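You operate a simulated robot arm through the tools that you are given. There is no shell and no other tool. Be economical: measure what you need, move in short steps, check, and stop when the job is done.

The job below is to be done with a simulated robot arm. You get a single attempt, and the scene is never put back.

Task
Set the wine slider to 5. Put the yellow mug in the inside of the draining rack. Put the orange cup from the top of the side counter in the inside of the draining rack. Fetch the pink bottle and stand it on top of the tuna tin. Push the black drawer shut. Open the baking door, put the salt jar from the baking floor on top of the red box, then shut the door. Open the cloths drawer, fetch the green cloth from there and set it on the top of the hall shelf and shut the drawer again. Open the cups drawer, put the white cup from there on the top of the side counter and shut the drawer again. Open the liners door, put the tan box on the chest top away on the sink cupboard and shut the door again. Do these in any order. Set down upright: yellow mug, pink bottle, salt jar.

The check looks at the end state, three seconds after you hand in, the way a careful person would. Anything else that was tipped, shoved, dropped, spilled or broken makes it a failure. Flat cloth is picked up by pressing the open fingertips on it (5 to 10 N) and closing them slowly along it; thin cloth reads only 2 to 8 mm in the jaws.

Robot
A 6-joint arm with a two-finger parallel gripper on a trunk, on a base that drives. Base frame: it is fixed to the floor where the robot stands at the start and does not move with it; the origin is under the middle of the robot, x ahead of it, y to its left, z up. Lengths are in mm, angles in rad, forces in N, time in s.
Its first joint turns from -2.897 to 2.897 rad. Places, roughly: baking door [3600, -5000, 400]; black drawer [3000, -4200, 200]; cloths drawer [3400, -5100, 800]; cups drawer [3700, -5400, 700]; green cloth (8x7x5 cm) [3500, -5000, 800]; inside of the draining rack [-1100, -3500, 900]; liners door [-900, -3500, 400]; orange cup (8x8x8 cm) [2100, -4100, 900]; pink bottle [2500, -4000, 1000]; red box [-250, -2000, 750]; salt jar [3500, -5000, 250]; sink cupboard [-900, -3800, 100]; tan box [1500, -4000, 1000]; top of the hall shelf [2300, -1400, 900]; top of the side counter [2100, -3900, 900]; tuna tin [2000, -3750, 1000]; white cup (8x8x8 cm) [3600, -5300, 700]; wine slider [800, -200, 800]; yellow mug (12x8x10 cm) [-900, -1100, 800]. Payload 3.43 kg.
The TCP is the grasp point between the finger pads, 34 mm short of the fingertips. In the tool frame z runs along the fingers and y along their closing line. The gripper opens to 128 mm. The fingers are 24 mm wide and 12 mm thick; the gripper's body (48 by 130 mm) begins 96 mm behind the TCP.
Orientation is told as [roll, pitch, yaw] about the base's x, y, z axes, in that order, counted from this pose: with the fingers straight down and closing along the base's y, the tool's x points along the base's -x, its y along +y and its z along -z.

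Tools
- The arm moves only by the tool servo_tool. Its arguments are lists of equal length, an entry for each row: "gripper": the finger opening in mm, from 0 to 128; "slide": the shift along the tool's x, y, z in mm, a list of three; "angular": the turn, a rotation vector about the tool's x, y, z in rad, a list of three. In form: {"gripper": [gripper, ...], "slide": [[x, y, z], ...], "angular": [[ax, ay, az], ...]}. A call has 1 to 8 rows; each row shifts and turns the commanded pose from where the row before left it, along the tool's axes as they then stand. Each row takes 0.2 s and may step no farther than 50 mm and 0.15 rad from the row before; otherwise, or with a gripper value out of range, the whole call is refused. Where a pose cannot be reached the arm comes as near as it can. A force on the tool above 40 N (or 10 N above the force at the start of the call, whichever is more), or a blocked arm, ends the call early, and 0.2 s more pass. Each finger travels about 153 mm/s and halts on what it meets, pressing with about 41 N; the grip force reading is that of the motor and also rises with nothing between the fingers. The clock runs only during rows and for 0.2 s after the last one: add rows that do not move to give the fingers time. The reply holds the time, the measured pose of the TCP, the force on the tool along the base axes, the opening and the grip force, in the units named above and with some noise, with the torque about the TCP (base axes, N m) and any sound that the robot's microphone picked up.
- Cameras (640 x 400 px; columns grow to the right, rows downward): "scene" is now at [106.6, 130.9, 1227.4]; the picture's right is [-0.96, -0.27, 0.00], its down [-0.08, 0.28, -0.96] and it looks along [0.26, -0.92, -0.29] (base axes); focal length 214 px, centre (320, 200). "wrist" rides on the gripper at [76, -11, -160] in the tool frame; the picture's right is [0.15, 0.99, 0.00], its down [-0.88, 0.13, -0.46] and it looks along [-0.45, 0.07, 0.89] (tool axes); focal length 234 px, centre (320, 200). There is no depth. A picture from a camera that has moved, and an enlarged one, comes with that camera's place and axes in the base frame and with its lens.
- capture(camera): a new picture of that camera. The clock stands still meanwhile.
- drive_base(legs): drives the robot by 1 to 6 legs, each [ahead, left, turn to the left] in mm, mm and rad, along the robot's own axes; the way and the turn of a leg run together, so that a leg with both is an arc; at most 1500 mm and 3.142 rad a leg. The arm and the cameras ride along, it lands a little off, and it stops where it bumps. It gives what a move gives.
- pan_tilt(pan, tilt): turns the head with the scene camera to pan (to the left, within 2.496 rad either way) and tilt (down, from -0.506 to 1.204), counted from straight ahead of the robot. It gives what a move gives.
- close_up(camera, box): a new picture of the part [left, top, right, bottom] of that camera's present view, enlarged. The clock stands still meanwhile.
- hand_in(): hands the job in; it is judged then, once.

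Go step by step. Nothing tells you exact positions but the pictures and the camera data: compare them with the known pose of the tool, close in by small moves and look again before you grip or let go. The budget is 567 turns and 360 pictures, counting those below and the enlarged ones. Unless the task says otherwise, let go and move clear before handing in.

The tools are called by a JSON object that holds its "api" and its "payload". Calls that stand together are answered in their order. servo_tool: Moves the arm, as the interface text tells. Its arguments: {"type":"object","properties":{"gripper":{"type":"array","items":{"type":"number"}},"slide":{"type":"array","items":{"type":"array","items":{"type":"number"}}},"angular":{"type":"array","items":{"type":"array","items":{"type":"number"}}}},"required":["gripper","slide","angular"]} The other tools are called the same way: drive_base (legs) drives the base; pan_tilt (pan, tilt) turns the head that bears the scene camera; capture (camera) takes a picture; close_up (camera, box) takes an enlarged picture of a part of a camera's view; hand_in () hands the job in.

At the start:

```text
clock: 0.0
tool_pos: [181.7, -503.4, 1171.4]
ee_rot: [-0.001, -0.002, 0.0]
contact_force: [0.2, 0.3, 0.5]
ft_torque: [0.05, 0.02, -0.01]
width: 127.9
finger_force: 0.0
robot x, y, heading: [-3.1, 0.0, 0.004]
head pan, tilt: [-1.299, 0.297]
```

scene: 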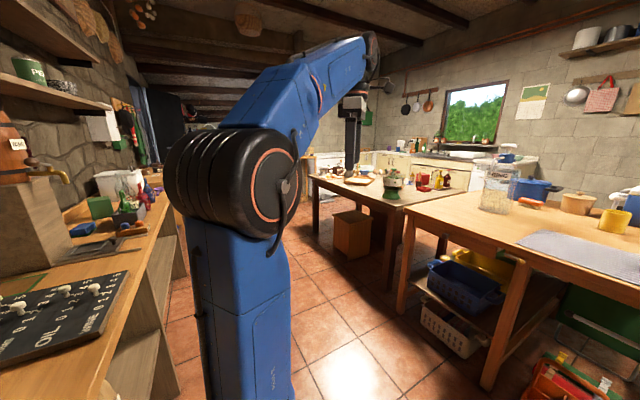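
wrist: 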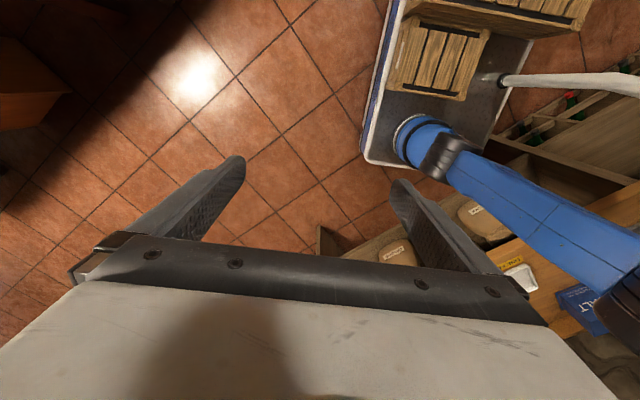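

The robot stands at the origin with the arm out to its right; a slider board lies ahead. I look toward the wine slider first.

{"api": "pan_tilt", "payload": {"pan": -0.2, "tilt": 0.5}}

{"api": "capture", "payload": {"camera": "scene"}}

```text
clock: 1.3
tool_pos: [182.1, -502.3, 1172.8]
ee_rot: [-0.001, -0.002, 0.001]
contact_force: [0.2, 0.6, -0.3]
ft_torque: [0.02, 0.0, 0.0]
width: 128.2
finger_force: 0.1
robot x, y, heading: [-3.3, 0.2, -0.004]
head pan, tilt: [-0.201, 0.499]
```

```text
357 pictures are left
camera scene: at [170.6, 202.7, 1208.7], right [-0.2, -0.98, 0.0], down [-0.47, 0.1, -0.88], along [0.86, -0.18, -0.48], focal length 214 px, centre (320, 200)
```

scene: 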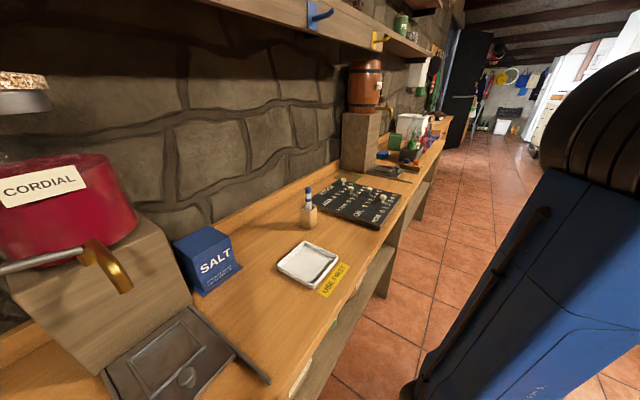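

{"api": "close_up", "payload": {"camera": "scene", "box": [300, 160, 420, 235]}}

```text
5.33 times, centred on (360, 198) of scene
camera zoom: at [170.6, 202.7, 1208.7], right [-0.2, -0.98, 0.0], down [-0.47, 0.1, -0.88], along [0.86, -0.18, -0.48], focal length 1144 px, centre (107, 213)
```

zoom: 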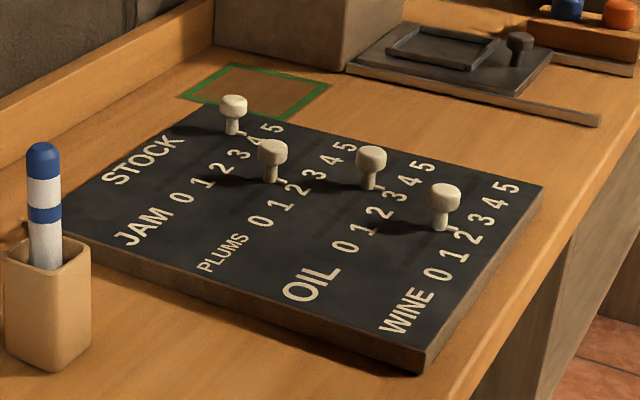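

{"api": "servo_tool", "payload": {"gripper": [128, 128, 128, 128, 128, 128, 128, 128], "slide": [[-44, 20, 0], [-44, 20, 0], [-44, 20, 0], [-44, 20, 0], [-44, 20, 0], [-44, 20, 0], [-44, 20, 0], [-44, 20, 0]], "angular": [[0, 0, -0.09], [0, 0, 0], [0, 0, 0], [0, 0, 0], [0, 0, 0], [0, 0, 0], [0, 0, 0], [0, 0, 0.09]]}}

```text
clock: 3.1
tool_pos: [520.9, -315.4, 1166.6]
ee_rot: [-0.002, 0.001, 0.0]
contact_force: [0.4, 0.7, 0.5]
ft_torque: [0.0, -0.02, 0.02]
width: 128.0
finger_force: 0.1
out of reach, approached as far as the arm can: row 4
robot x, y, heading: [0.2, 4.0, -0.001]
head pan, tilt: [-0.201, 0.499]
```

{"api": "servo_tool", "payload": {"gripper": [128, 128, 128, 128, 128, 128, 128, 128], "slide": [[-36, 16, 15], [-36, 16, 15], [-36, 16, 15], [-36, 16, 15], [-36, 16, 15], [-36, 16, 15], [-36, 16, 15], [-36, 16, 15]], "angular": [[0, 0, 0], [0, 0, 0], [0, 0, 0], [0, 0, 0], [0, 0, 0], [0, 0, 0], [0, 0, 0], [0, 0, 0]]}}

{"api": "servo_tool", "payload": {"gripper": [128, 128, 128, 128, 128, 128], "slide": [[0, 0, 0], [0, 0, 0], [0, 0, 0], [0, 0, 0], [0, 0, 0], [0, 0, 0]], "angular": [[0, 0, -0.12], [0, 0, -0.12], [0, 0, -0.12], [0, 0, -0.12], [0, 0, -0.12], [0, 0, -0.1]]}}

{"api": "capture", "payload": {"camera": "wrist"}}

```text
clock: 4.9
tool_pos: [807.2, -188.5, 1045.6]
ee_rot: [-0.002, 0.0, -0.001]
contact_force: [-0.6, -0.7, 0.6]
ft_torque: [0.0, -0.04, 0.0]
width: 127.9
finger_force: 0.0
robot x, y, heading: [0.1, -0.9, -0.001]
head pan, tilt: [-0.201, 0.499]
```

```text
clock: 6.3
tool_pos: [809.1, -188.2, 1045.9]
ee_rot: [-0.001, 0.002, 0.701]
contact_force: [0.9, 0.3, 0.3]
ft_torque: [-0.01, 0.01, 0.03]
width: 127.9
finger_force: 0.0
robot x, y, heading: [-1.9, -0.9, 0.002]
head pan, tilt: [-0.201, 0.499]
```

```text
355 pictures are left
camera wrist: at [757.9, -245.3, 1206.5], right [-0.75, 0.66, 0.0], down [0.59, 0.67, 0.45], along [0.3, 0.34, -0.89], focal length 234 px, centre (320, 200)
```

wrist: 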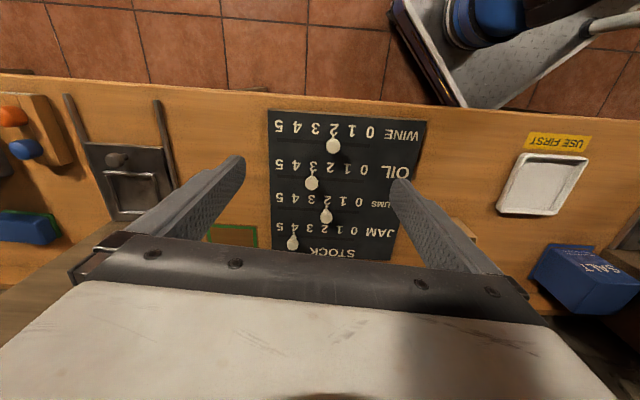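

{"api": "close_up", "payload": {"camera": "wrist", "box": [260, 100, 430, 206]}}

```text
3.76 times, centred on (345, 153) of wrist
camera zoom: at [757.9, -245.3, 1206.5], right [-0.75, 0.66, 0.0], down [0.59, 0.67, 0.45], along [0.3, 0.34, -0.89], focal length 882 px, centre (226, 377)
```

zoom: 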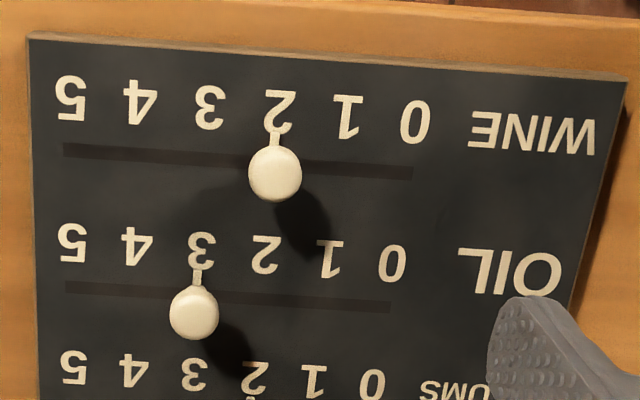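

{"api": "servo_tool", "payload": {"gripper": [128, 128, 100, 80], "slide": [[-11.5, 23, 20], [0, 0, 30], [0, 0, 30], [0, 0, 30]], "angular": [[0, 0, 0], [0, 0, -0.05], [0, 0, 0], [0, 0, 0]]}}

{"api": "capture", "payload": {"camera": "wrist"}}

```text
clock: 7.3
tool_pos: [800.4, -162.6, 936.9]
ee_rot: [-0.002, 0.001, 0.75]
contact_force: [0.7, 0.0, 0.4]
ft_torque: [0.02, -0.03, 0.0]
width: 79.8
finger_force: 0.1
robot x, y, heading: [-2.7, -0.1, -0.001]
head pan, tilt: [-0.201, 0.499]
```

```text
353 pictures are left
camera wrist: at [752.1, -222.2, 1096.9], right [-0.78, 0.62, 0.0], down [0.56, 0.7, 0.45], along [0.28, 0.35, -0.89], focal length 234 px, centre (320, 200)
```

wrist: 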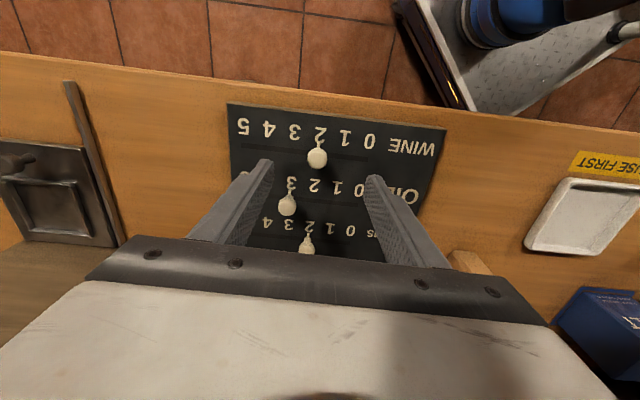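

{"api": "servo_tool", "payload": {"gripper": [80, 80, 80], "slide": [[0, -2.8, 25], [0, 0, 25], [0, 0, 28]], "angular": [[0, 0, -0.035], [0, 0, 0], [0, 0, 0]]}}

{"api": "close_up", "payload": {"camera": "scene", "box": [340, 150, 440, 230]}}

{"api": "capture", "payload": {"camera": "wrist"}}

```text
clock: 8.1
tool_pos: [803.9, -164.8, 859.2]
ee_rot: [-0.003, 0.001, 0.785]
contact_force: [-0.1, -0.5, -0.6]
ft_torque: [-0.01, -0.02, -0.01]
width: 80.2
finger_force: 0.0
robot x, y, heading: [-0.7, 1.8, 0.001]
head pan, tilt: [-0.201, 0.499]
```

```text
5.00 times, centred on (390, 190) of scene
camera zoom: at [170.6, 202.8, 1208.6], right [-0.2, -0.98, 0.0], down [-0.47, 0.1, -0.88], along [0.86, -0.17, -0.48], focal length 1072 px, centre (-30, 250)
```

zoom: 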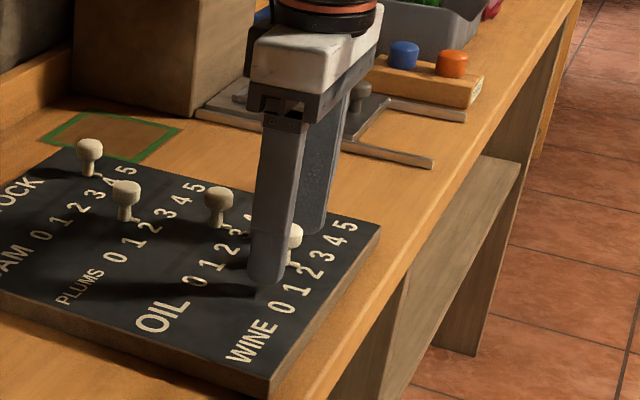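

```text
351 pictures are left
camera wrist: at [757.4, -226.4, 1019.1], right [-0.8, 0.6, 0.0], down [0.53, 0.72, 0.45], along [0.27, 0.36, -0.89], focal length 234 px, centre (320, 200)
```

wrist: 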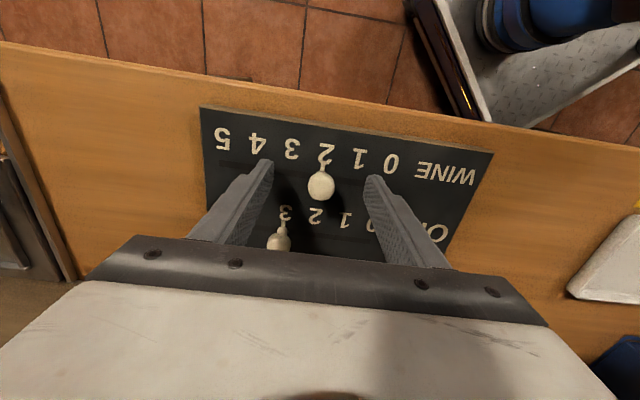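

{"api": "servo_tool", "payload": {"gripper": [40, 10, 10, 10], "slide": [[0, 0, 3], [0, 0, 0], [0, 0, 0], [0, 0, 0]], "angular": [[0, 0, 0], [0, 0, 0], [0, 0, 0], [0, 0, 0]]}}

{"api": "close_up", "payload": {"camera": "wrist", "box": [190, 100, 500, 290]}}

```text
clock: 9.1
tool_pos: [802.9, -164.9, 855.3]
ee_rot: [0.0, 0.002, 0.786]
contact_force: [0.1, -1.1, -2.6]
ft_torque: [0.03, -0.06, 0.0]
width: 20.1
finger_force: 45.0
robot x, y, heading: [0.5, -1.7, 0.005]
head pan, tilt: [-0.201, 0.499]
```

```text
2.06 times, centred on (345, 195) of wrist
camera zoom: at [757.6, -226.4, 1015.8], right [-0.8, 0.6, 0.0], down [0.53, 0.72, 0.45], along [0.27, 0.36, -0.89], focal length 483 px, centre (268, 210)
```

zoom: 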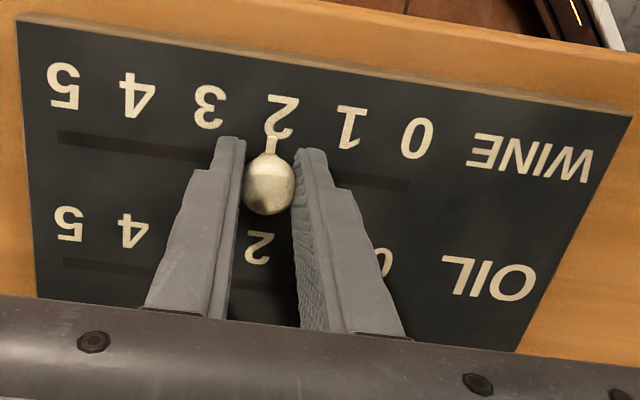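

{"api": "servo_tool", "payload": {"gripper": [10, 10, 10, 10, 10], "slide": [[0, -18, 0], [0, -18, 0], [0, -18, 0], [0, -18, 0], [0, -18, 0]], "angular": [[0, 0, 0], [0, 0, 0], [0, 0, 0], [0, 0, 0], [0, 0, 0]]}}

{"api": "close_up", "payload": {"camera": "wrist", "box": [190, 100, 500, 290]}}

```text
clock: 10.3
tool_pos: [866.4, -229.7, 855.6]
ee_rot: [0.002, 0.003, 0.786]
contact_force: [-27.4, -1.5, -5.0]
ft_torque: [0.05, 0.46, 0.02]
width: 20.5
finger_force: 45.4
robot x, y, heading: [1.1, -1.4, 0.001]
head pan, tilt: [-0.201, 0.499]
```

```text
2.06 times, centred on (345, 195) of wrist
camera zoom: at [821.3, -290.4, 1015.9], right [-0.8, 0.6, 0.0], down [0.53, 0.72, 0.45], along [0.27, 0.37, -0.89], focal length 483 px, centre (268, 210)
```

zoom: 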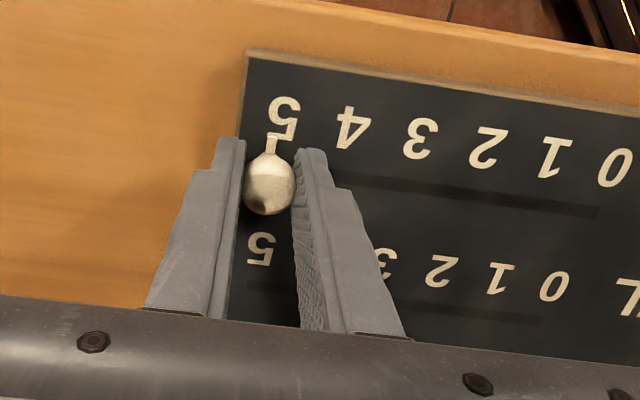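

{"api": "servo_tool", "payload": {"gripper": [10, 10, 10], "slide": [[-4, -2, 0], [0, -2, 0], [0, 0, 0]], "angular": [[0, 0, 0], [0, 0, 0], [0, 0, 0]]}}

{"api": "close_up", "payload": {"camera": "wrist", "box": [190, 100, 500, 290]}}

```text
clock: 10.7
tool_pos: [866.4, -228.9, 856.4]
ee_rot: [0.003, 0.005, 0.786]
contact_force: [-13.7, 5.3, 6.3]
ft_torque: [0.04, 0.35, 0.03]
width: 20.2
finger_force: 44.8
robot x, y, heading: [1.2, -2.9, -0.008]
head pan, tilt: [-0.201, 0.499]
stopped in row 1: the force on the tool passed its limit (the readings are from after the stop); the commanded pose is now the measured one
```

```text
2.06 times, centred on (345, 195) of wrist
camera zoom: at [822.0, -289.8, 1016.1], right [-0.8, 0.6, 0.0], down [0.53, 0.72, 0.45], along [0.27, 0.36, -0.89], focal length 483 px, centre (268, 210)
```

zoom: 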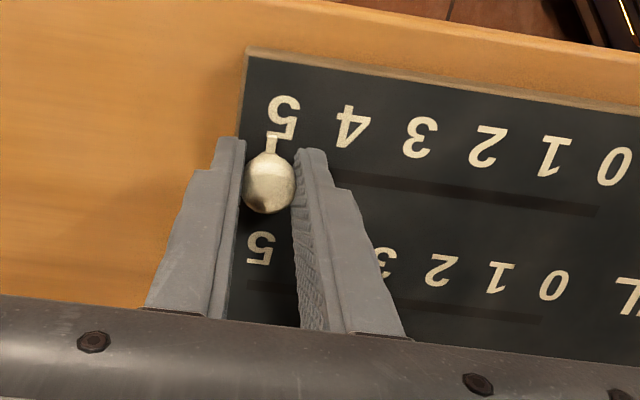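

At the end stop, at 5. I release and lift, then check.

{"api": "servo_tool", "payload": {"gripper": [40, 70, 70, 70, 70, 70], "slide": [[0, 0, 0], [0, 0, 0], [0, 0, -45], [0, 0, -45], [0, 0, -45], [0, 0, -45]], "angular": [[0, 0, 0], [0, 0, 0], [0, 0, 0], [0, 0, 0], [0, 0, 0], [0, 0, 0]]}}

{"api": "close_up", "payload": {"camera": "wrist", "box": [220, 60, 460, 210]}}

{"api": "pan_tilt", "payload": {"pan": -2.4, "tilt": 0.3}}

{"api": "capture", "payload": {"camera": "scene"}}

```text
clock: 12.1
tool_pos: [869.2, -229.8, 1033.0]
ee_rot: [0.003, 0.005, 0.786]
contact_force: [-0.9, 0.3, -0.6]
ft_torque: [0.02, 0.08, -0.01]
width: 69.9
finger_force: 0.0
robot x, y, heading: [-1.9, 0.4, -0.001]
head pan, tilt: [-0.201, 0.499]
```

```text
2.67 times, centred on (340, 135) of wrist
camera zoom: at [824.3, -290.8, 1193.2], right [-0.8, 0.6, 0.0], down [0.53, 0.72, 0.45], along [0.27, 0.36, -0.89], focal length 624 px, centre (267, 373)
```

zoom: 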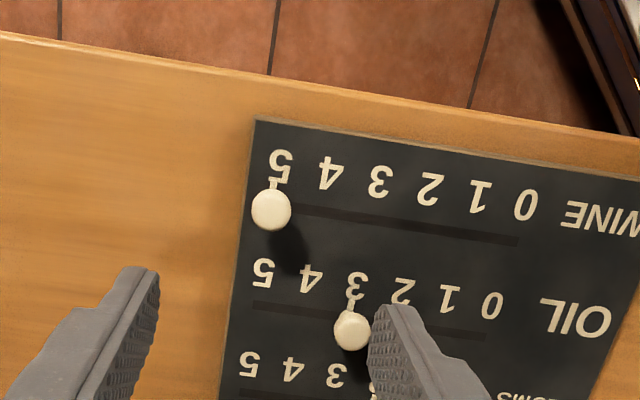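

```text
clock: 14.1
tool_pos: [869.4, -229.3, 1033.4]
ee_rot: [0.005, 0.006, 0.787]
contact_force: [0.4, 0.1, -0.6]
ft_torque: [0.01, 0.02, -0.03]
width: 69.9
finger_force: 0.1
robot x, y, heading: [-2.2, 0.2, -0.003]
head pan, tilt: [-2.4, 0.3]
```

```text
346 pictures are left
camera scene: at [12.3, 157.8, 1227.1], right [-0.68, 0.74, 0.0], down [0.22, 0.2, -0.96], along [-0.7, -0.65, -0.3], focal length 214 px, centre (320, 200)
```

scene: 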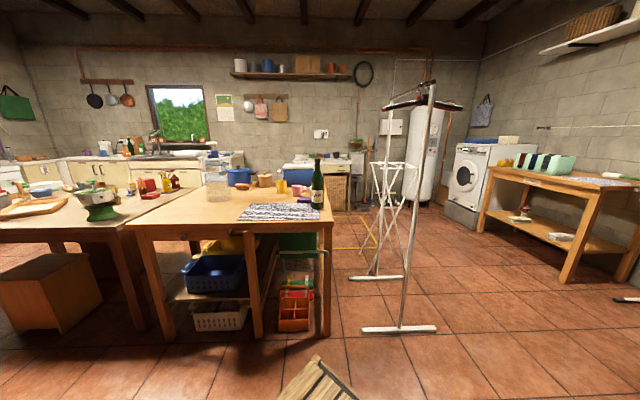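

{"api": "pan_tilt", "payload": {"pan": -2.4, "tilt": 1.0}}

{"api": "capture", "payload": {"camera": "scene"}}

{"api": "pan_tilt", "payload": {"pan": -0.9, "tilt": 0.9}}

{"api": "capture", "payload": {"camera": "scene"}}

```text
clock: 15.2
tool_pos: [868.3, -229.3, 1031.6]
ee_rot: [0.004, 0.004, 0.784]
contact_force: [0.3, -0.2, -0.4]
ft_torque: [0.0, 0.03, 0.0]
width: 70.2
finger_force: 0.1
robot x, y, heading: [-2.4, -4.1, -0.001]
head pan, tilt: [-2.4, 1.0]
```

```text
345 pictures are left
camera scene: at [29.7, 173.8, 1167.6], right [-0.68, 0.74, 0.0], down [0.62, 0.57, -0.54], along [-0.4, -0.37, -0.84], focal length 214 px, centre (320, 200)
```

scene: 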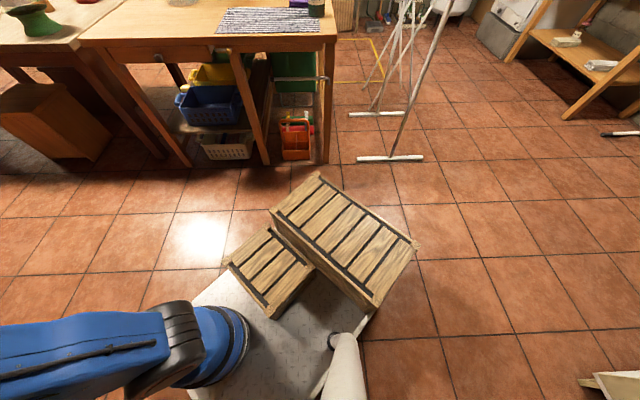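

```text
clock: 16.8
tool_pos: [869.1, -229.1, 1033.8]
ee_rot: [0.004, 0.005, 0.785]
contact_force: [-1.0, -0.1, 0.1]
ft_torque: [0.0, 0.01, -0.01]
width: 70.0
finger_force: 0.0
robot x, y, heading: [-2.8, 1.1, -0.006]
head pan, tilt: [-0.901, 0.901]
```

```text
344 pictures are left
camera scene: at [127.9, 161.7, 1174.8], right [-0.78, -0.62, 0.0], down [-0.49, 0.61, -0.62], along [0.39, -0.49, -0.78], focal length 214 px, centre (320, 200)
```

scene: 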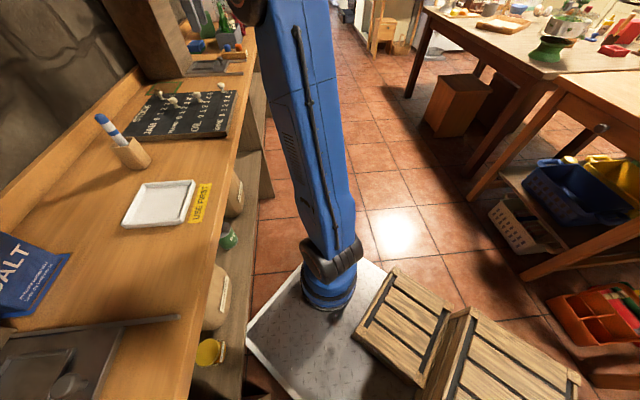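

{"api": "servo_tool", "payload": {"gripper": [70, 70, 70, 70, 70], "slide": [[0, 0, -40], [28, 28, -25], [28, 28, -25], [28, 28, -25], [28, 28, -25]], "angular": [[0, 0, 0], [0, 0, 0], [0, 0, 0], [0, 0, 0], [0, 0, 0]]}}

{"api": "drive_base", "payload": {"legs": [[-180, -180, 0], [0, 0, -0.785]]}}

{"api": "pan_tilt", "payload": {"pan": -1.57, "tilt": 0.5}}

{"api": "capture", "payload": {"camera": "scene"}}

```text
clock: 18.0
tool_pos: [712.6, -226.5, 1169.0]
ee_rot: [0.003, 0.004, 0.785]
contact_force: [0.1, -0.8, -0.7]
ft_torque: [0.04, 0.12, 0.02]
width: 70.1
finger_force: 0.1
out of reach, approached as far as the arm can: row 5
robot x, y, heading: [-0.4, 0.7, 0.0]
head pan, tilt: [-0.901, 0.901]
```

```text
clock: 21.9
tool_pos: [152.0, -852.2, 1169.4]
ee_rot: [-0.002, 0.002, -0.015]
contact_force: [0.4, 1.6, -0.1]
ft_torque: [0.02, 0.02, 0.01]
width: 70.0
finger_force: 0.1
robot x, y, heading: [-180.4, -181.3, -0.801]
head pan, tilt: [-0.901, 0.901]
```

```text
clock: 23.0
tool_pos: [150.8, -852.9, 1170.9]
ee_rot: [-0.001, 0.001, -0.014]
contact_force: [-0.4, 0.4, 0.5]
ft_torque: [0.0, 0.0, 0.0]
width: 69.7
finger_force: 0.1
robot x, y, heading: [-180.5, -182.0, -0.804]
head pan, tilt: [-1.571, 0.499]
```

```text
343 pictures are left
camera scene: at [-31.5, -150.4, 1208.6], right [-0.7, 0.72, 0.0], down [0.34, 0.33, -0.88], along [-0.63, -0.61, -0.48], focal length 214 px, centre (320, 200)
```

scene: 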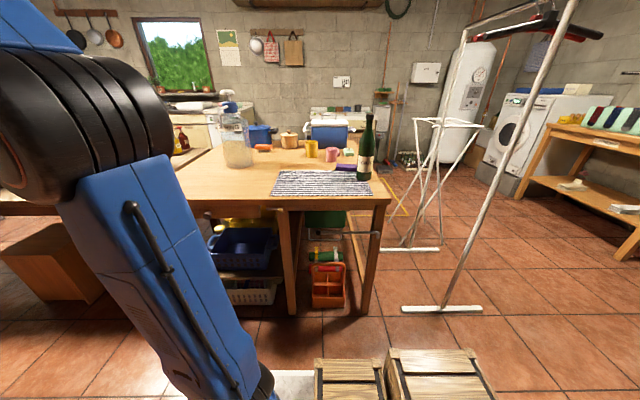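

{"api": "close_up", "payload": {"camera": "scene", "box": [220, 100, 400, 212]}}

{"api": "pan_tilt", "payload": {"pan": -0.9, "tilt": 0.3}}

{"api": "capture", "payload": {"camera": "scene"}}

{"api": "pan_tilt", "payload": {"pan": 0.2, "tilt": 0.3}}

{"api": "capture", "payload": {"camera": "scene"}}

```text
3.56 times, centred on (310, 156) of scene
camera zoom: at [-31.5, -150.4, 1208.6], right [-0.7, 0.72, 0.0], down [0.34, 0.33, -0.88], along [-0.63, -0.61, -0.48], focal length 763 px, centre (356, 356)
```

zoom: 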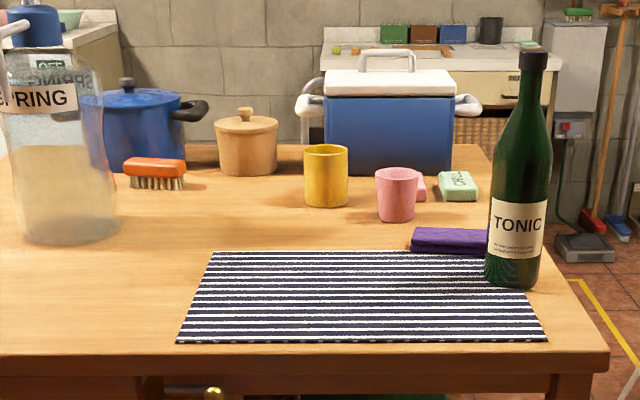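

```text
clock: 24.1
tool_pos: [152.3, -852.2, 1168.3]
ee_rot: [-0.002, 0.001, -0.016]
contact_force: [-0.5, -0.3, -0.5]
ft_torque: [0.02, -0.01, 0.04]
width: 70.2
finger_force: 0.0
robot x, y, heading: [-179.4, -185.4, -0.803]
head pan, tilt: [-0.901, 0.3]
```

```text
341 pictures are left
camera scene: at [21.5, -179.6, 1227.0], right [-0.99, 0.13, 0.0], down [0.04, 0.29, -0.96], along [-0.13, -0.95, -0.3], focal length 214 px, centre (320, 200)
```

scene: 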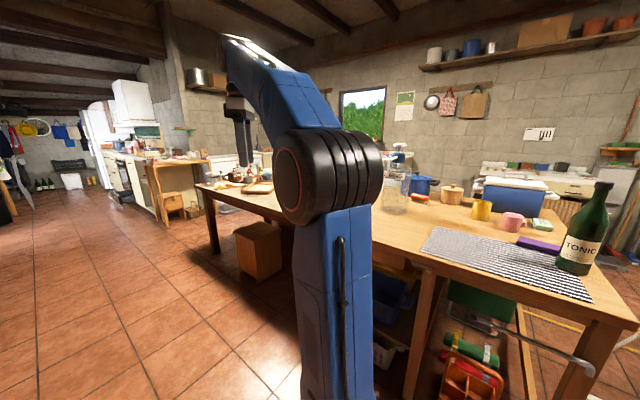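

```text
clock: 25.4
tool_pos: [151.0, -851.7, 1169.8]
ee_rot: [0.0, 0.002, -0.017]
contact_force: [-0.4, -0.3, 0.7]
ft_torque: [0.0, -0.01, -0.02]
width: 69.9
finger_force: 0.0
robot x, y, heading: [-180.5, -184.3, -0.801]
head pan, tilt: [0.201, 0.3]
```

```text
340 pictures are left
camera scene: at [110.8, -139.9, 1227.0], right [-0.57, -0.82, 0.0], down [-0.24, 0.17, -0.96], along [0.79, -0.54, -0.3], focal length 214 px, centre (320, 200)
```

scene: 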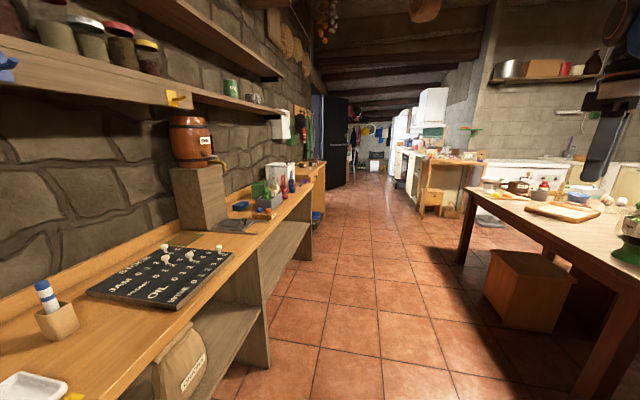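

{"api": "drive_base", "payload": {"legs": [[0, -200, 0.016]]}}

{"api": "pan_tilt", "payload": {"pan": -1.75, "tilt": 0.75}}

{"api": "capture", "payload": {"camera": "scene"}}

```text
clock: 27.0
tool_pos: [19.9, -984.8, 1169.2]
ee_rot: [-0.003, 0.002, -0.003]
contact_force: [0.9, -0.1, -0.3]
ft_torque: [0.02, 0.0, -0.03]
width: 69.9
finger_force: 0.0
robot x, y, heading: [-323.5, -322.2, -0.789]
head pan, tilt: [0.201, 0.3]
```

```text
clock: 28.9
tool_pos: [19.1, -985.6, 1170.1]
ee_rot: [-0.002, 0.001, -0.005]
contact_force: [-0.7, -0.2, 1.1]
ft_torque: [0.0, -0.01, 0.01]
width: 69.9
finger_force: 0.1
robot x, y, heading: [-319.6, -320.2, -0.794]
head pan, tilt: [-1.751, 0.75]
```

```text
339 pictures are left
camera scene: at [-176.0, -269.1, 1186.7], right [-0.57, 0.82, 0.0], down [0.56, 0.39, -0.73], along [-0.6, -0.41, -0.68], focal length 214 px, centre (320, 200)
```

scene: 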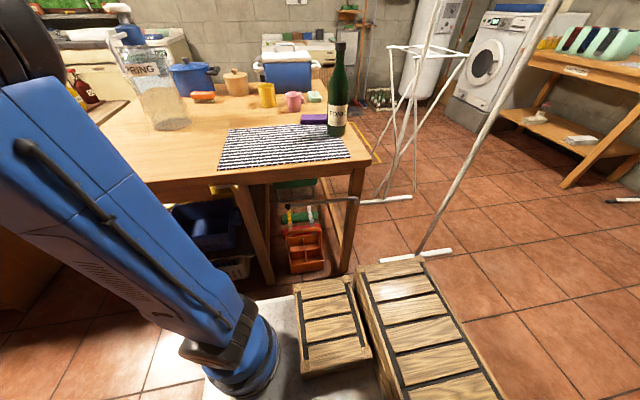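

{"api": "drive_base", "payload": {"legs": [[0, -60, 0]]}}

{"api": "servo_tool", "payload": {"gripper": [100, 110, 110, 110, 110, 110, 110, 110], "slide": [[25, -38, 10], [25, -38, 0], [25, -38, 0], [30, -35, 0], [40, -25, 0], [40, -25, 0], [45, -10, 0], [45, -10, 0]], "angular": [[0, 0, 0], [0, 0, 0], [0, 0, 0], [0, 0, 0], [0, 0, 0], [0, 0, 0], [0, 0, 0], [0, 0, 0]]}}

```text
clock: 29.8
tool_pos: [-23.2, -1027.0, 1170.0]
ee_rot: [-0.003, 0.001, -0.006]
contact_force: [-0.5, -1.2, 0.0]
ft_torque: [0.0, -0.01, 0.03]
width: 70.0
finger_force: 0.1
robot x, y, heading: [-362.9, -362.1, -0.782]
head pan, tilt: [-1.751, 0.75]
```

```text
clock: 31.6
tool_pos: [-297.5, -1234.8, 1132.5]
ee_rot: [-0.009, 0.003, -0.003]
contact_force: [0.5, -0.7, 0.7]
ft_torque: [-0.01, 0.03, -0.04]
width: 110.1
finger_force: 0.1
out of reach, approached as far as the arm can: row 4, 5, 6, 7, 8
robot x, y, heading: [-364.1, -366.9, -0.792]
head pan, tilt: [-1.751, 0.75]
```

{"api": "servo_tool", "payload": {"gripper": [110, 110, 110, 110, 110, 110, 110, 110], "slide": [[35, 33, 0], [35, 33, 0], [35, 33, 0], [35, 33, 0], [35, 33, 0], [35, 33, 0], [35, 33, 0], [35, 33, 0]], "angular": [[0, 0, 0], [0, 0, 0], [0, 0, 0], [0, 0, 0], [0, 0, 0], [0, 0, 0], [0, 0, 0], [0, 0, 0]]}}

{"api": "servo_tool", "payload": {"gripper": [110, 110, 110, 110, 110, 110, 110, 110], "slide": [[35, 33, 0], [35, 33, 10], [35, 33, 20], [0, 0, 45], [10, 0, 40], [0, 0, 40], [0, 0, 0], [0, 0, 0]], "angular": [[0, 0, 0], [0, 0, 0], [0, 0, 0], [0, 0, 0], [0, 0, 0], [0, 0, 0], [0, 0, 0], [0, 0, 0]]}}

{"api": "capture", "payload": {"camera": "scene"}}

{"api": "capture", "payload": {"camera": "wrist"}}

```text
clock: 33.4
tool_pos: [-578.6, -971.2, 1133.1]
ee_rot: [-0.001, 0.001, -0.004]
contact_force: [-0.3, 0.3, -0.5]
ft_torque: [-0.02, 0.0, -0.01]
width: 110.0
finger_force: 0.0
robot x, y, heading: [-363.2, -362.4, -0.788]
head pan, tilt: [-1.751, 0.75]
```

```text
refused: row 3 steps farther than a row can; nothing moved
```

```text
338 pictures are left
camera scene: at [-217.8, -310.8, 1186.7], right [-0.57, 0.82, 0.0], down [0.56, 0.39, -0.73], along [-0.6, -0.41, -0.68], focal length 214 px, centre (320, 200)
```

scene: 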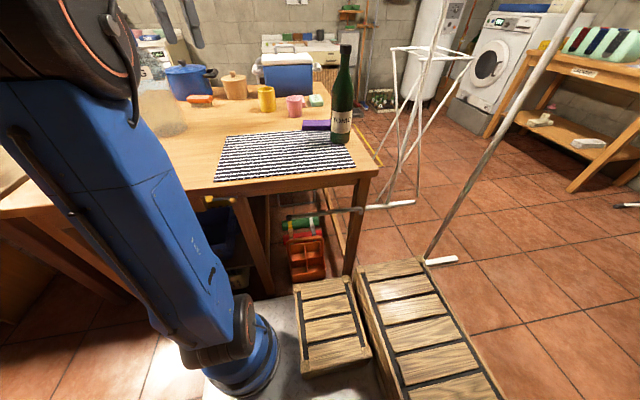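

```text
337 pictures are left
camera wrist: at [-652.7, -982.5, 1293.6], right [-0.14, 0.99, 0.0], down [0.88, 0.13, 0.45], along [0.45, 0.06, -0.89], focal length 234 px, centre (320, 200)
```

wrist: 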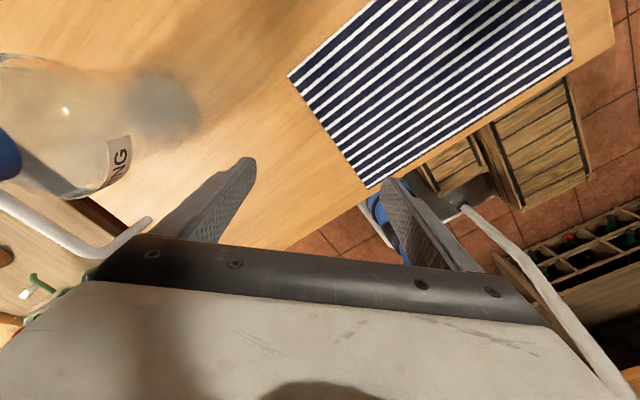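

{"api": "servo_tool", "payload": {"gripper": [110, 110, 110, 110, 110, 110, 110, 110], "slide": [[35, 34, 0], [35, 34, 0], [35, 34, 0], [0, 0, 20], [0, 0, 20], [0, 0, 20], [0, 0, 20], [0, 0, 20]], "angular": [[0, 0, 0], [0, 0, 0], [0, 0, 0], [0, 0, 0.15], [0, 0, 0.15], [0, 0, 0.15], [0, 0, 0.15], [0, 0, 0.15]]}}

{"api": "servo_tool", "payload": {"gripper": [110, 110, 110, 110, 110, 110, 110, 110], "slide": [[0, 0, 0], [0, 0, 0], [0, 0, 0], [0, 0, 0], [0, 0, 0], [0, 0, 0], [0, 0, 0], [0, 0, 0]], "angular": [[0, 0, 0.15], [0, 0, 0.15], [0, 0, 0.15], [0, 0, 0.15], [0, 0, 0.15], [0, 0, 0.15], [0, 0, 0.15], [0, 0, 0.15]]}}

{"api": "servo_tool", "payload": {"gripper": [110, 110, 110, 110, 110], "slide": [[0, 0, 0], [0, 0, 0], [0, 0, 0], [-40, 0, 20], [-40, 0, 20]], "angular": [[0, 0, 0.15], [0, 0, 0.15], [0, 0, 0.11], [0, 0, 0], [0, 0, 0]]}}

{"api": "capture", "payload": {"camera": "wrist"}}

```text
clock: 35.2
tool_pos: [-683.6, -867.8, 1032.2]
ee_rot: [-0.003, 0.0, -0.754]
contact_force: [-0.2, -0.1, -0.4]
ft_torque: [0.01, 0.01, -0.04]
width: 109.7
finger_force: 0.2
robot x, y, heading: [-361.5, -363.7, -0.789]
head pan, tilt: [-1.751, 0.75]
```

```text
clock: 37.0
tool_pos: [-683.4, -868.5, 1032.0]
ee_rot: [-0.002, -0.005, -1.956]
contact_force: [1.1, 0.0, 0.2]
ft_torque: [0.04, -0.03, 0.03]
width: 109.9
finger_force: 0.0
robot x, y, heading: [-363.3, -364.6, -0.79]
head pan, tilt: [-1.751, 0.75]
```

```text
clock: 38.2
tool_pos: [-736.9, -923.2, 995.7]
ee_rot: [-0.001, -0.004, -2.365]
contact_force: [0.1, 0.2, 0.8]
ft_torque: [-0.08, 0.07, 0.0]
width: 109.9
finger_force: 0.0
robot x, y, heading: [-366.0, -361.2, -0.792]
head pan, tilt: [-1.751, 0.75]
```

```text
336 pictures are left
camera wrist: at [-689.8, -860.7, 1154.5], right [0.8, -0.6, 0.0], down [-0.53, -0.71, 0.46], along [-0.28, -0.37, -0.89], focal length 234 px, centre (320, 200)
```

wrist: 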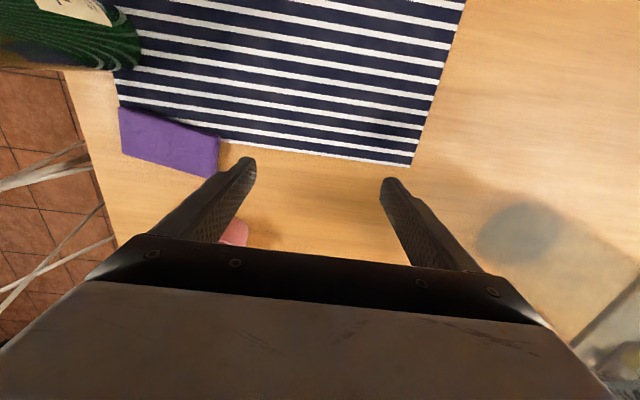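

{"api": "servo_tool", "payload": {"gripper": [110, 110, 110, 110], "slide": [[-45, 0, 10], [-45, 0, 10], [-45, 0, 10], [-45, 0, 10]], "angular": [[0, 0, 0], [0, 0, 0], [0, 0, 0], [0, 0, 0]]}}

{"api": "capture", "payload": {"camera": "wrist"}}

{"api": "close_up", "payload": {"camera": "scene", "box": [140, 20, 400, 182]}}

```text
clock: 39.2
tool_pos: [-864.4, -1053.7, 952.0]
ee_rot: [0.0, -0.006, -2.362]
contact_force: [0.0, 0.6, 1.6]
ft_torque: [-0.06, 0.03, -0.02]
width: 109.9
finger_force: 0.0
robot x, y, heading: [-360.5, -361.9, -0.784]
head pan, tilt: [-1.751, 0.75]
```

```text
335 pictures are left
camera wrist: at [-818.3, -991.2, 1111.8], right [0.8, -0.6, 0.0], down [-0.53, -0.71, 0.46], along [-0.28, -0.37, -0.89], focal length 234 px, centre (320, 200)
```

wrist: 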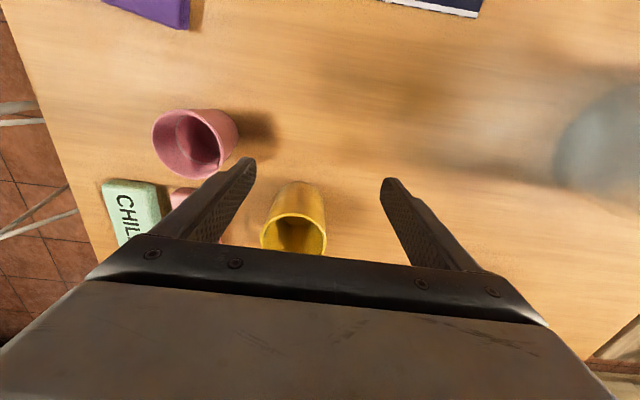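

```text
2.46 times, centred on (270, 101) of scene
camera zoom: at [-217.6, -310.3, 1186.6], right [-0.57, 0.82, 0.0], down [0.56, 0.39, -0.73], along [-0.6, -0.41, -0.68], focal length 528 px, centre (443, 444)
```

zoom: 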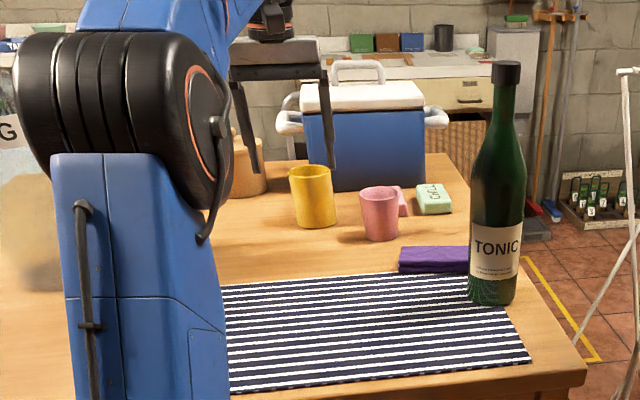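

{"api": "servo_tool", "payload": {"gripper": [110, 110, 110], "slide": [[-40, -8, 0], [-40, -8, 0], [0, 0, 0]], "angular": [[0, 0, 0], [0, 0, 0], [0, 0, 0]]}}

{"api": "capture", "payload": {"camera": "wrist"}}

```text
clock: 40.0
tool_pos: [-935.7, -1099.5, 953.4]
ee_rot: [0.0, -0.002, -2.365]
contact_force: [-1.0, 0.4, 0.3]
ft_torque: [0.02, -0.03, -0.02]
width: 109.8
finger_force: 0.1
robot x, y, heading: [-361.0, -364.4, -0.794]
head pan, tilt: [-1.751, 0.75]
```

```text
333 pictures are left
camera wrist: at [-889.6, -1036.5, 1113.6], right [0.8, -0.6, 0.0], down [-0.54, -0.71, 0.46], along [-0.28, -0.36, -0.89], focal length 234 px, centre (320, 200)
```

wrist: 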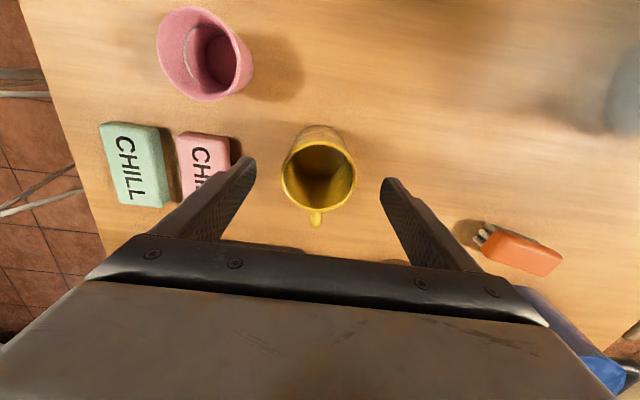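

{"api": "servo_tool", "payload": {"gripper": [110, 110, 110, 110], "slide": [[-3, -2, 35], [0, 0, 35], [0, 0, 30], [0, 0, 0]], "angular": [[0, 0, 0], [0, 0, 0], [0, 0, 0], [0, 0, 0]]}}

{"api": "capture", "payload": {"camera": "wrist"}}

{"api": "close_up", "payload": {"camera": "scene", "box": [180, 40, 340, 140]}}

```text
clock: 41.0
tool_pos: [-940.6, -1095.4, 853.7]
ee_rot: [0.0, -0.004, -2.363]
contact_force: [0.1, 0.8, -0.1]
ft_torque: [-0.01, 0.0, -0.04]
width: 110.0
finger_force: 0.0
robot x, y, heading: [-364.2, -362.5, -0.794]
head pan, tilt: [-1.751, 0.75]
```

```text
332 pictures are left
camera wrist: at [-894.4, -1033.7, 1012.7], right [0.8, -0.6, 0.0], down [-0.53, -0.71, 0.46], along [-0.28, -0.37, -0.89], focal length 234 px, centre (320, 200)
```

wrist: 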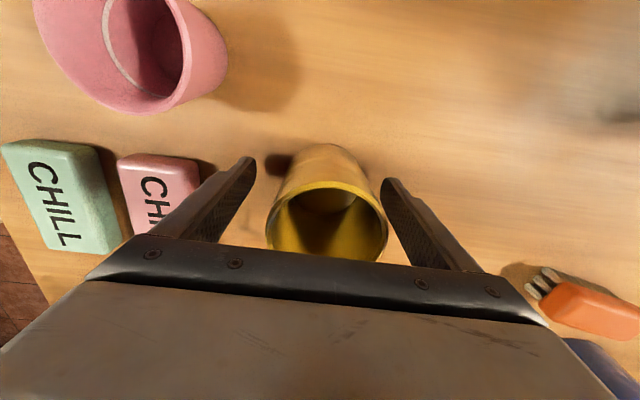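

```text
4.00 times, centred on (260, 90) of scene
camera zoom: at [-218.0, -310.9, 1186.7], right [-0.57, 0.82, 0.0], down [0.56, 0.39, -0.73], along [-0.6, -0.41, -0.68], focal length 858 px, centre (560, 640)
```

zoom: 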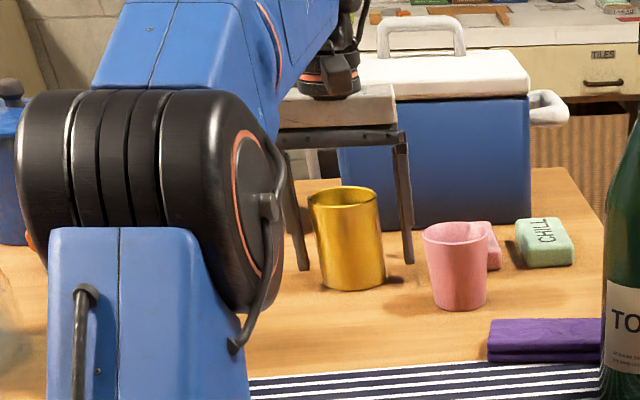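

{"api": "servo_tool", "payload": {"gripper": [95, 80, 70, 70, 70], "slide": [[0, 3, 3], [0, 0, 0], [0, 0, 0], [0, 0, 0], [0, 0, 0]], "angular": [[0, 0, 0], [0, 0, 0], [0, 0, 0], [0, 0, 0], [0, 0, 0]]}}

{"api": "close_up", "payload": {"camera": "scene", "box": [180, 40, 340, 140]}}

```text
clock: 42.2
tool_pos: [-938.8, -1097.5, 851.8]
ee_rot: [-0.001, -0.004, -2.363]
contact_force: [0.4, -2.0, 1.8]
ft_torque: [-0.03, 0.15, 0.12]
width: 76.1
finger_force: 41.4
robot x, y, heading: [-366.1, -364.4, -0.792]
head pan, tilt: [-1.751, 0.75]
```

```text
4.00 times, centred on (260, 90) of scene
camera zoom: at [-218.0, -310.9, 1186.7], right [-0.57, 0.82, 0.0], down [0.56, 0.39, -0.73], along [-0.6, -0.41, -0.68], focal length 858 px, centre (560, 640)
```

zoom: 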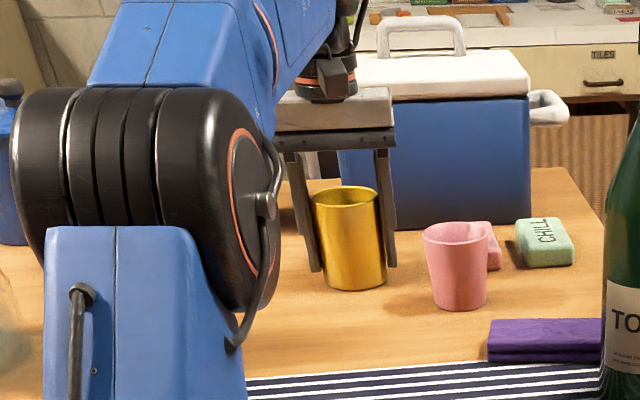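

{"api": "servo_tool", "payload": {"gripper": [70, 70, 70, 70, 70, 70, 70], "slide": [[0, 0, -20], [0, 0, -30], [0, 0, -30], [30, 0, -30], [35, 0, -20], [40, 0, -20], [45, 0, -20]], "angular": [[0, 0, 0], [0, 0, 0], [0, 0, 0], [0, 0, 0], [0, 0, 0], [0, 0, 0], [0, 0, 0]]}}

{"api": "capture", "payload": {"camera": "wrist"}}

```text
clock: 43.8
tool_pos: [-830.9, -993.4, 1017.8]
ee_rot: [0.0, 0.0, -2.364]
contact_force: [-0.4, -1.0, -5.7]
ft_torque: [0.11, -0.11, -0.01]
width: 76.3
finger_force: 40.7
robot x, y, heading: [-362.2, -360.5, -0.79]
head pan, tilt: [-1.751, 0.75]
```

```text
329 pictures are left
camera wrist: at [-784.2, -931.5, 1176.6], right [0.8, -0.6, 0.0], down [-0.54, -0.71, 0.46], along [-0.27, -0.36, -0.89], focal length 234 px, centre (320, 200)
```

wrist: 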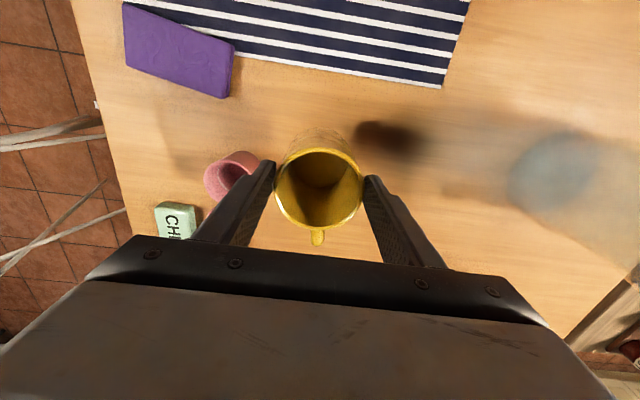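

{"api": "servo_tool", "payload": {"gripper": [70, 70, 70, 70, 70, 70], "slide": [[38, 10, -15], [38, 10, -15], [38, 10, -15], [38, 10, -15], [38, 10, 0], [30, 10, 0]], "angular": [[0, 0, 0], [0, 0, 0], [0, 0, 0], [0, 0, 0], [0, 0, 0], [0, 0, 0]]}}

{"api": "drive_base", "payload": {"legs": [[0, 240, 0], [1000, 0, 0]]}}

{"api": "pan_tilt", "payload": {"pan": -0.5, "tilt": 0.4}}

{"api": "capture", "payload": {"camera": "scene"}}

```text
clock: 45.2
tool_pos: [-633.8, -880.7, 1077.5]
ee_rot: [-0.002, -0.002, -2.367]
contact_force: [-0.2, -1.2, -4.6]
ft_torque: [0.03, -0.06, -0.05]
width: 76.2
finger_force: 40.7
robot x, y, heading: [-363.2, -363.4, -0.79]
head pan, tilt: [-1.751, 0.75]
```

```text
clock: 51.8
tool_pos: [239.5, -1422.9, 1079.6]
ee_rot: [-0.001, -0.003, -2.361]
contact_force: [-0.9, -0.2, -3.3]
ft_torque: [-0.01, -0.01, -0.03]
width: 76.4
finger_force: 41.3
robot x, y, heading: [508.6, -905.2, -0.788]
head pan, tilt: [-1.751, 0.75]
```

```text
clock: 53.2
tool_pos: [238.6, -1423.6, 1078.5]
ee_rot: [-0.001, -0.004, -2.36]
contact_force: [1.0, 0.1, -3.3]
ft_torque: [0.01, -0.02, 0.02]
width: 76.5
finger_force: 40.7
robot x, y, heading: [508.8, -905.1, -0.787]
head pan, tilt: [-0.499, 0.4]
```

```text
328 pictures are left
camera scene: at [747.0, -893.5, 1217.8], right [-0.96, -0.28, 0.0], down [-0.11, 0.37, -0.92], along [0.26, -0.88, -0.39], focal length 214 px, centre (320, 200)
```

scene: 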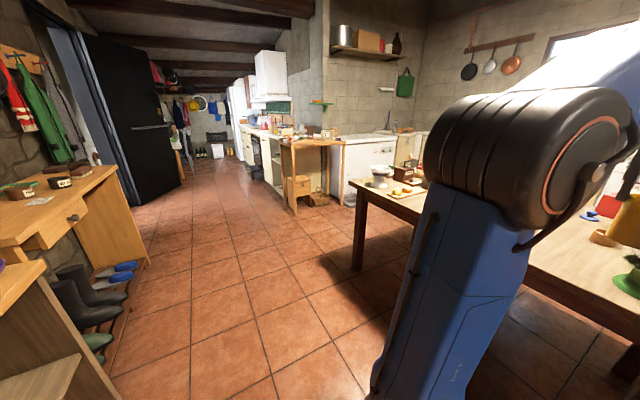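

{"api": "drive_base", "payload": {"legs": [[1400, 0, 0], [400, 0, 0], [0, 0, -1.571]]}}

{"api": "pan_tilt", "payload": {"pan": 0.0, "tilt": 0.4}}

{"api": "capture", "payload": {"camera": "scene"}}

{"api": "pan_tilt", "payload": {"pan": 0.9, "tilt": 0.4}}

{"api": "capture", "payload": {"camera": "scene"}}

```text
clock: 66.2
tool_pos: [1268.3, -1923.4, 1079.5]
ee_rot: [-0.001, -0.004, 2.329]
contact_force: [0.2, 0.4, -3.1]
ft_torque: [-0.06, -0.04, 0.01]
width: 76.4
finger_force: 40.8
robot x, y, heading: [1785.0, -2202.2, -2.379]
head pan, tilt: [-0.499, 0.4]
```

```text
clock: 67.1
tool_pos: [1269.4, -1923.4, 1078.7]
ee_rot: [0.001, -0.004, 2.331]
contact_force: [0.4, -0.5, -2.6]
ft_torque: [-0.05, -0.01, -0.05]
width: 76.5
finger_force: 40.7
robot x, y, heading: [1784.4, -2206.0, -2.379]
head pan, tilt: [0.0, 0.4]
```

```text
327 pictures are left
camera scene: at [1811.0, -2480.7, 1217.8], right [-0.69, 0.72, 0.0], down [0.28, 0.27, -0.92], along [-0.67, -0.64, -0.39], focal length 214 px, centre (320, 200)
```

scene: 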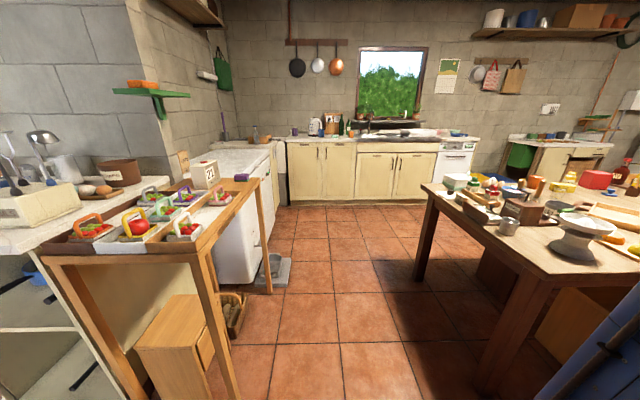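

```text
clock: 68.3
tool_pos: [1269.3, -1922.4, 1079.8]
ee_rot: [0.001, -0.004, 2.33]
contact_force: [-0.2, -0.3, -3.0]
ft_torque: [-0.04, -0.03, 0.01]
width: 76.5
finger_force: 40.8
robot x, y, heading: [1784.7, -2203.7, -2.382]
head pan, tilt: [0.901, 0.4]
```

```text
326 pictures are left
camera scene: at [1886.4, -2509.1, 1217.8], right [-1.0, -0.09, 0.0], down [-0.04, 0.39, -0.92], along [0.08, -0.92, -0.39], focal length 214 px, centre (320, 200)
```

scene: 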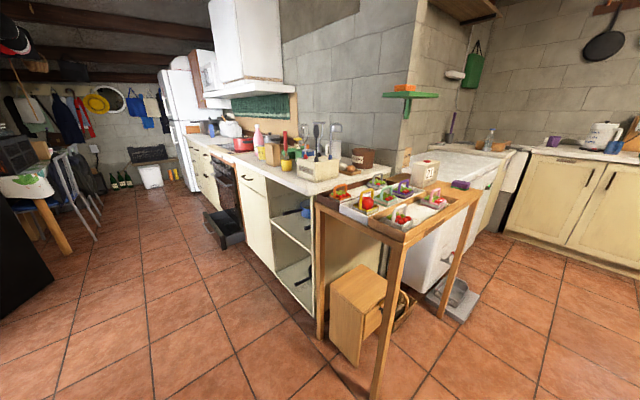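

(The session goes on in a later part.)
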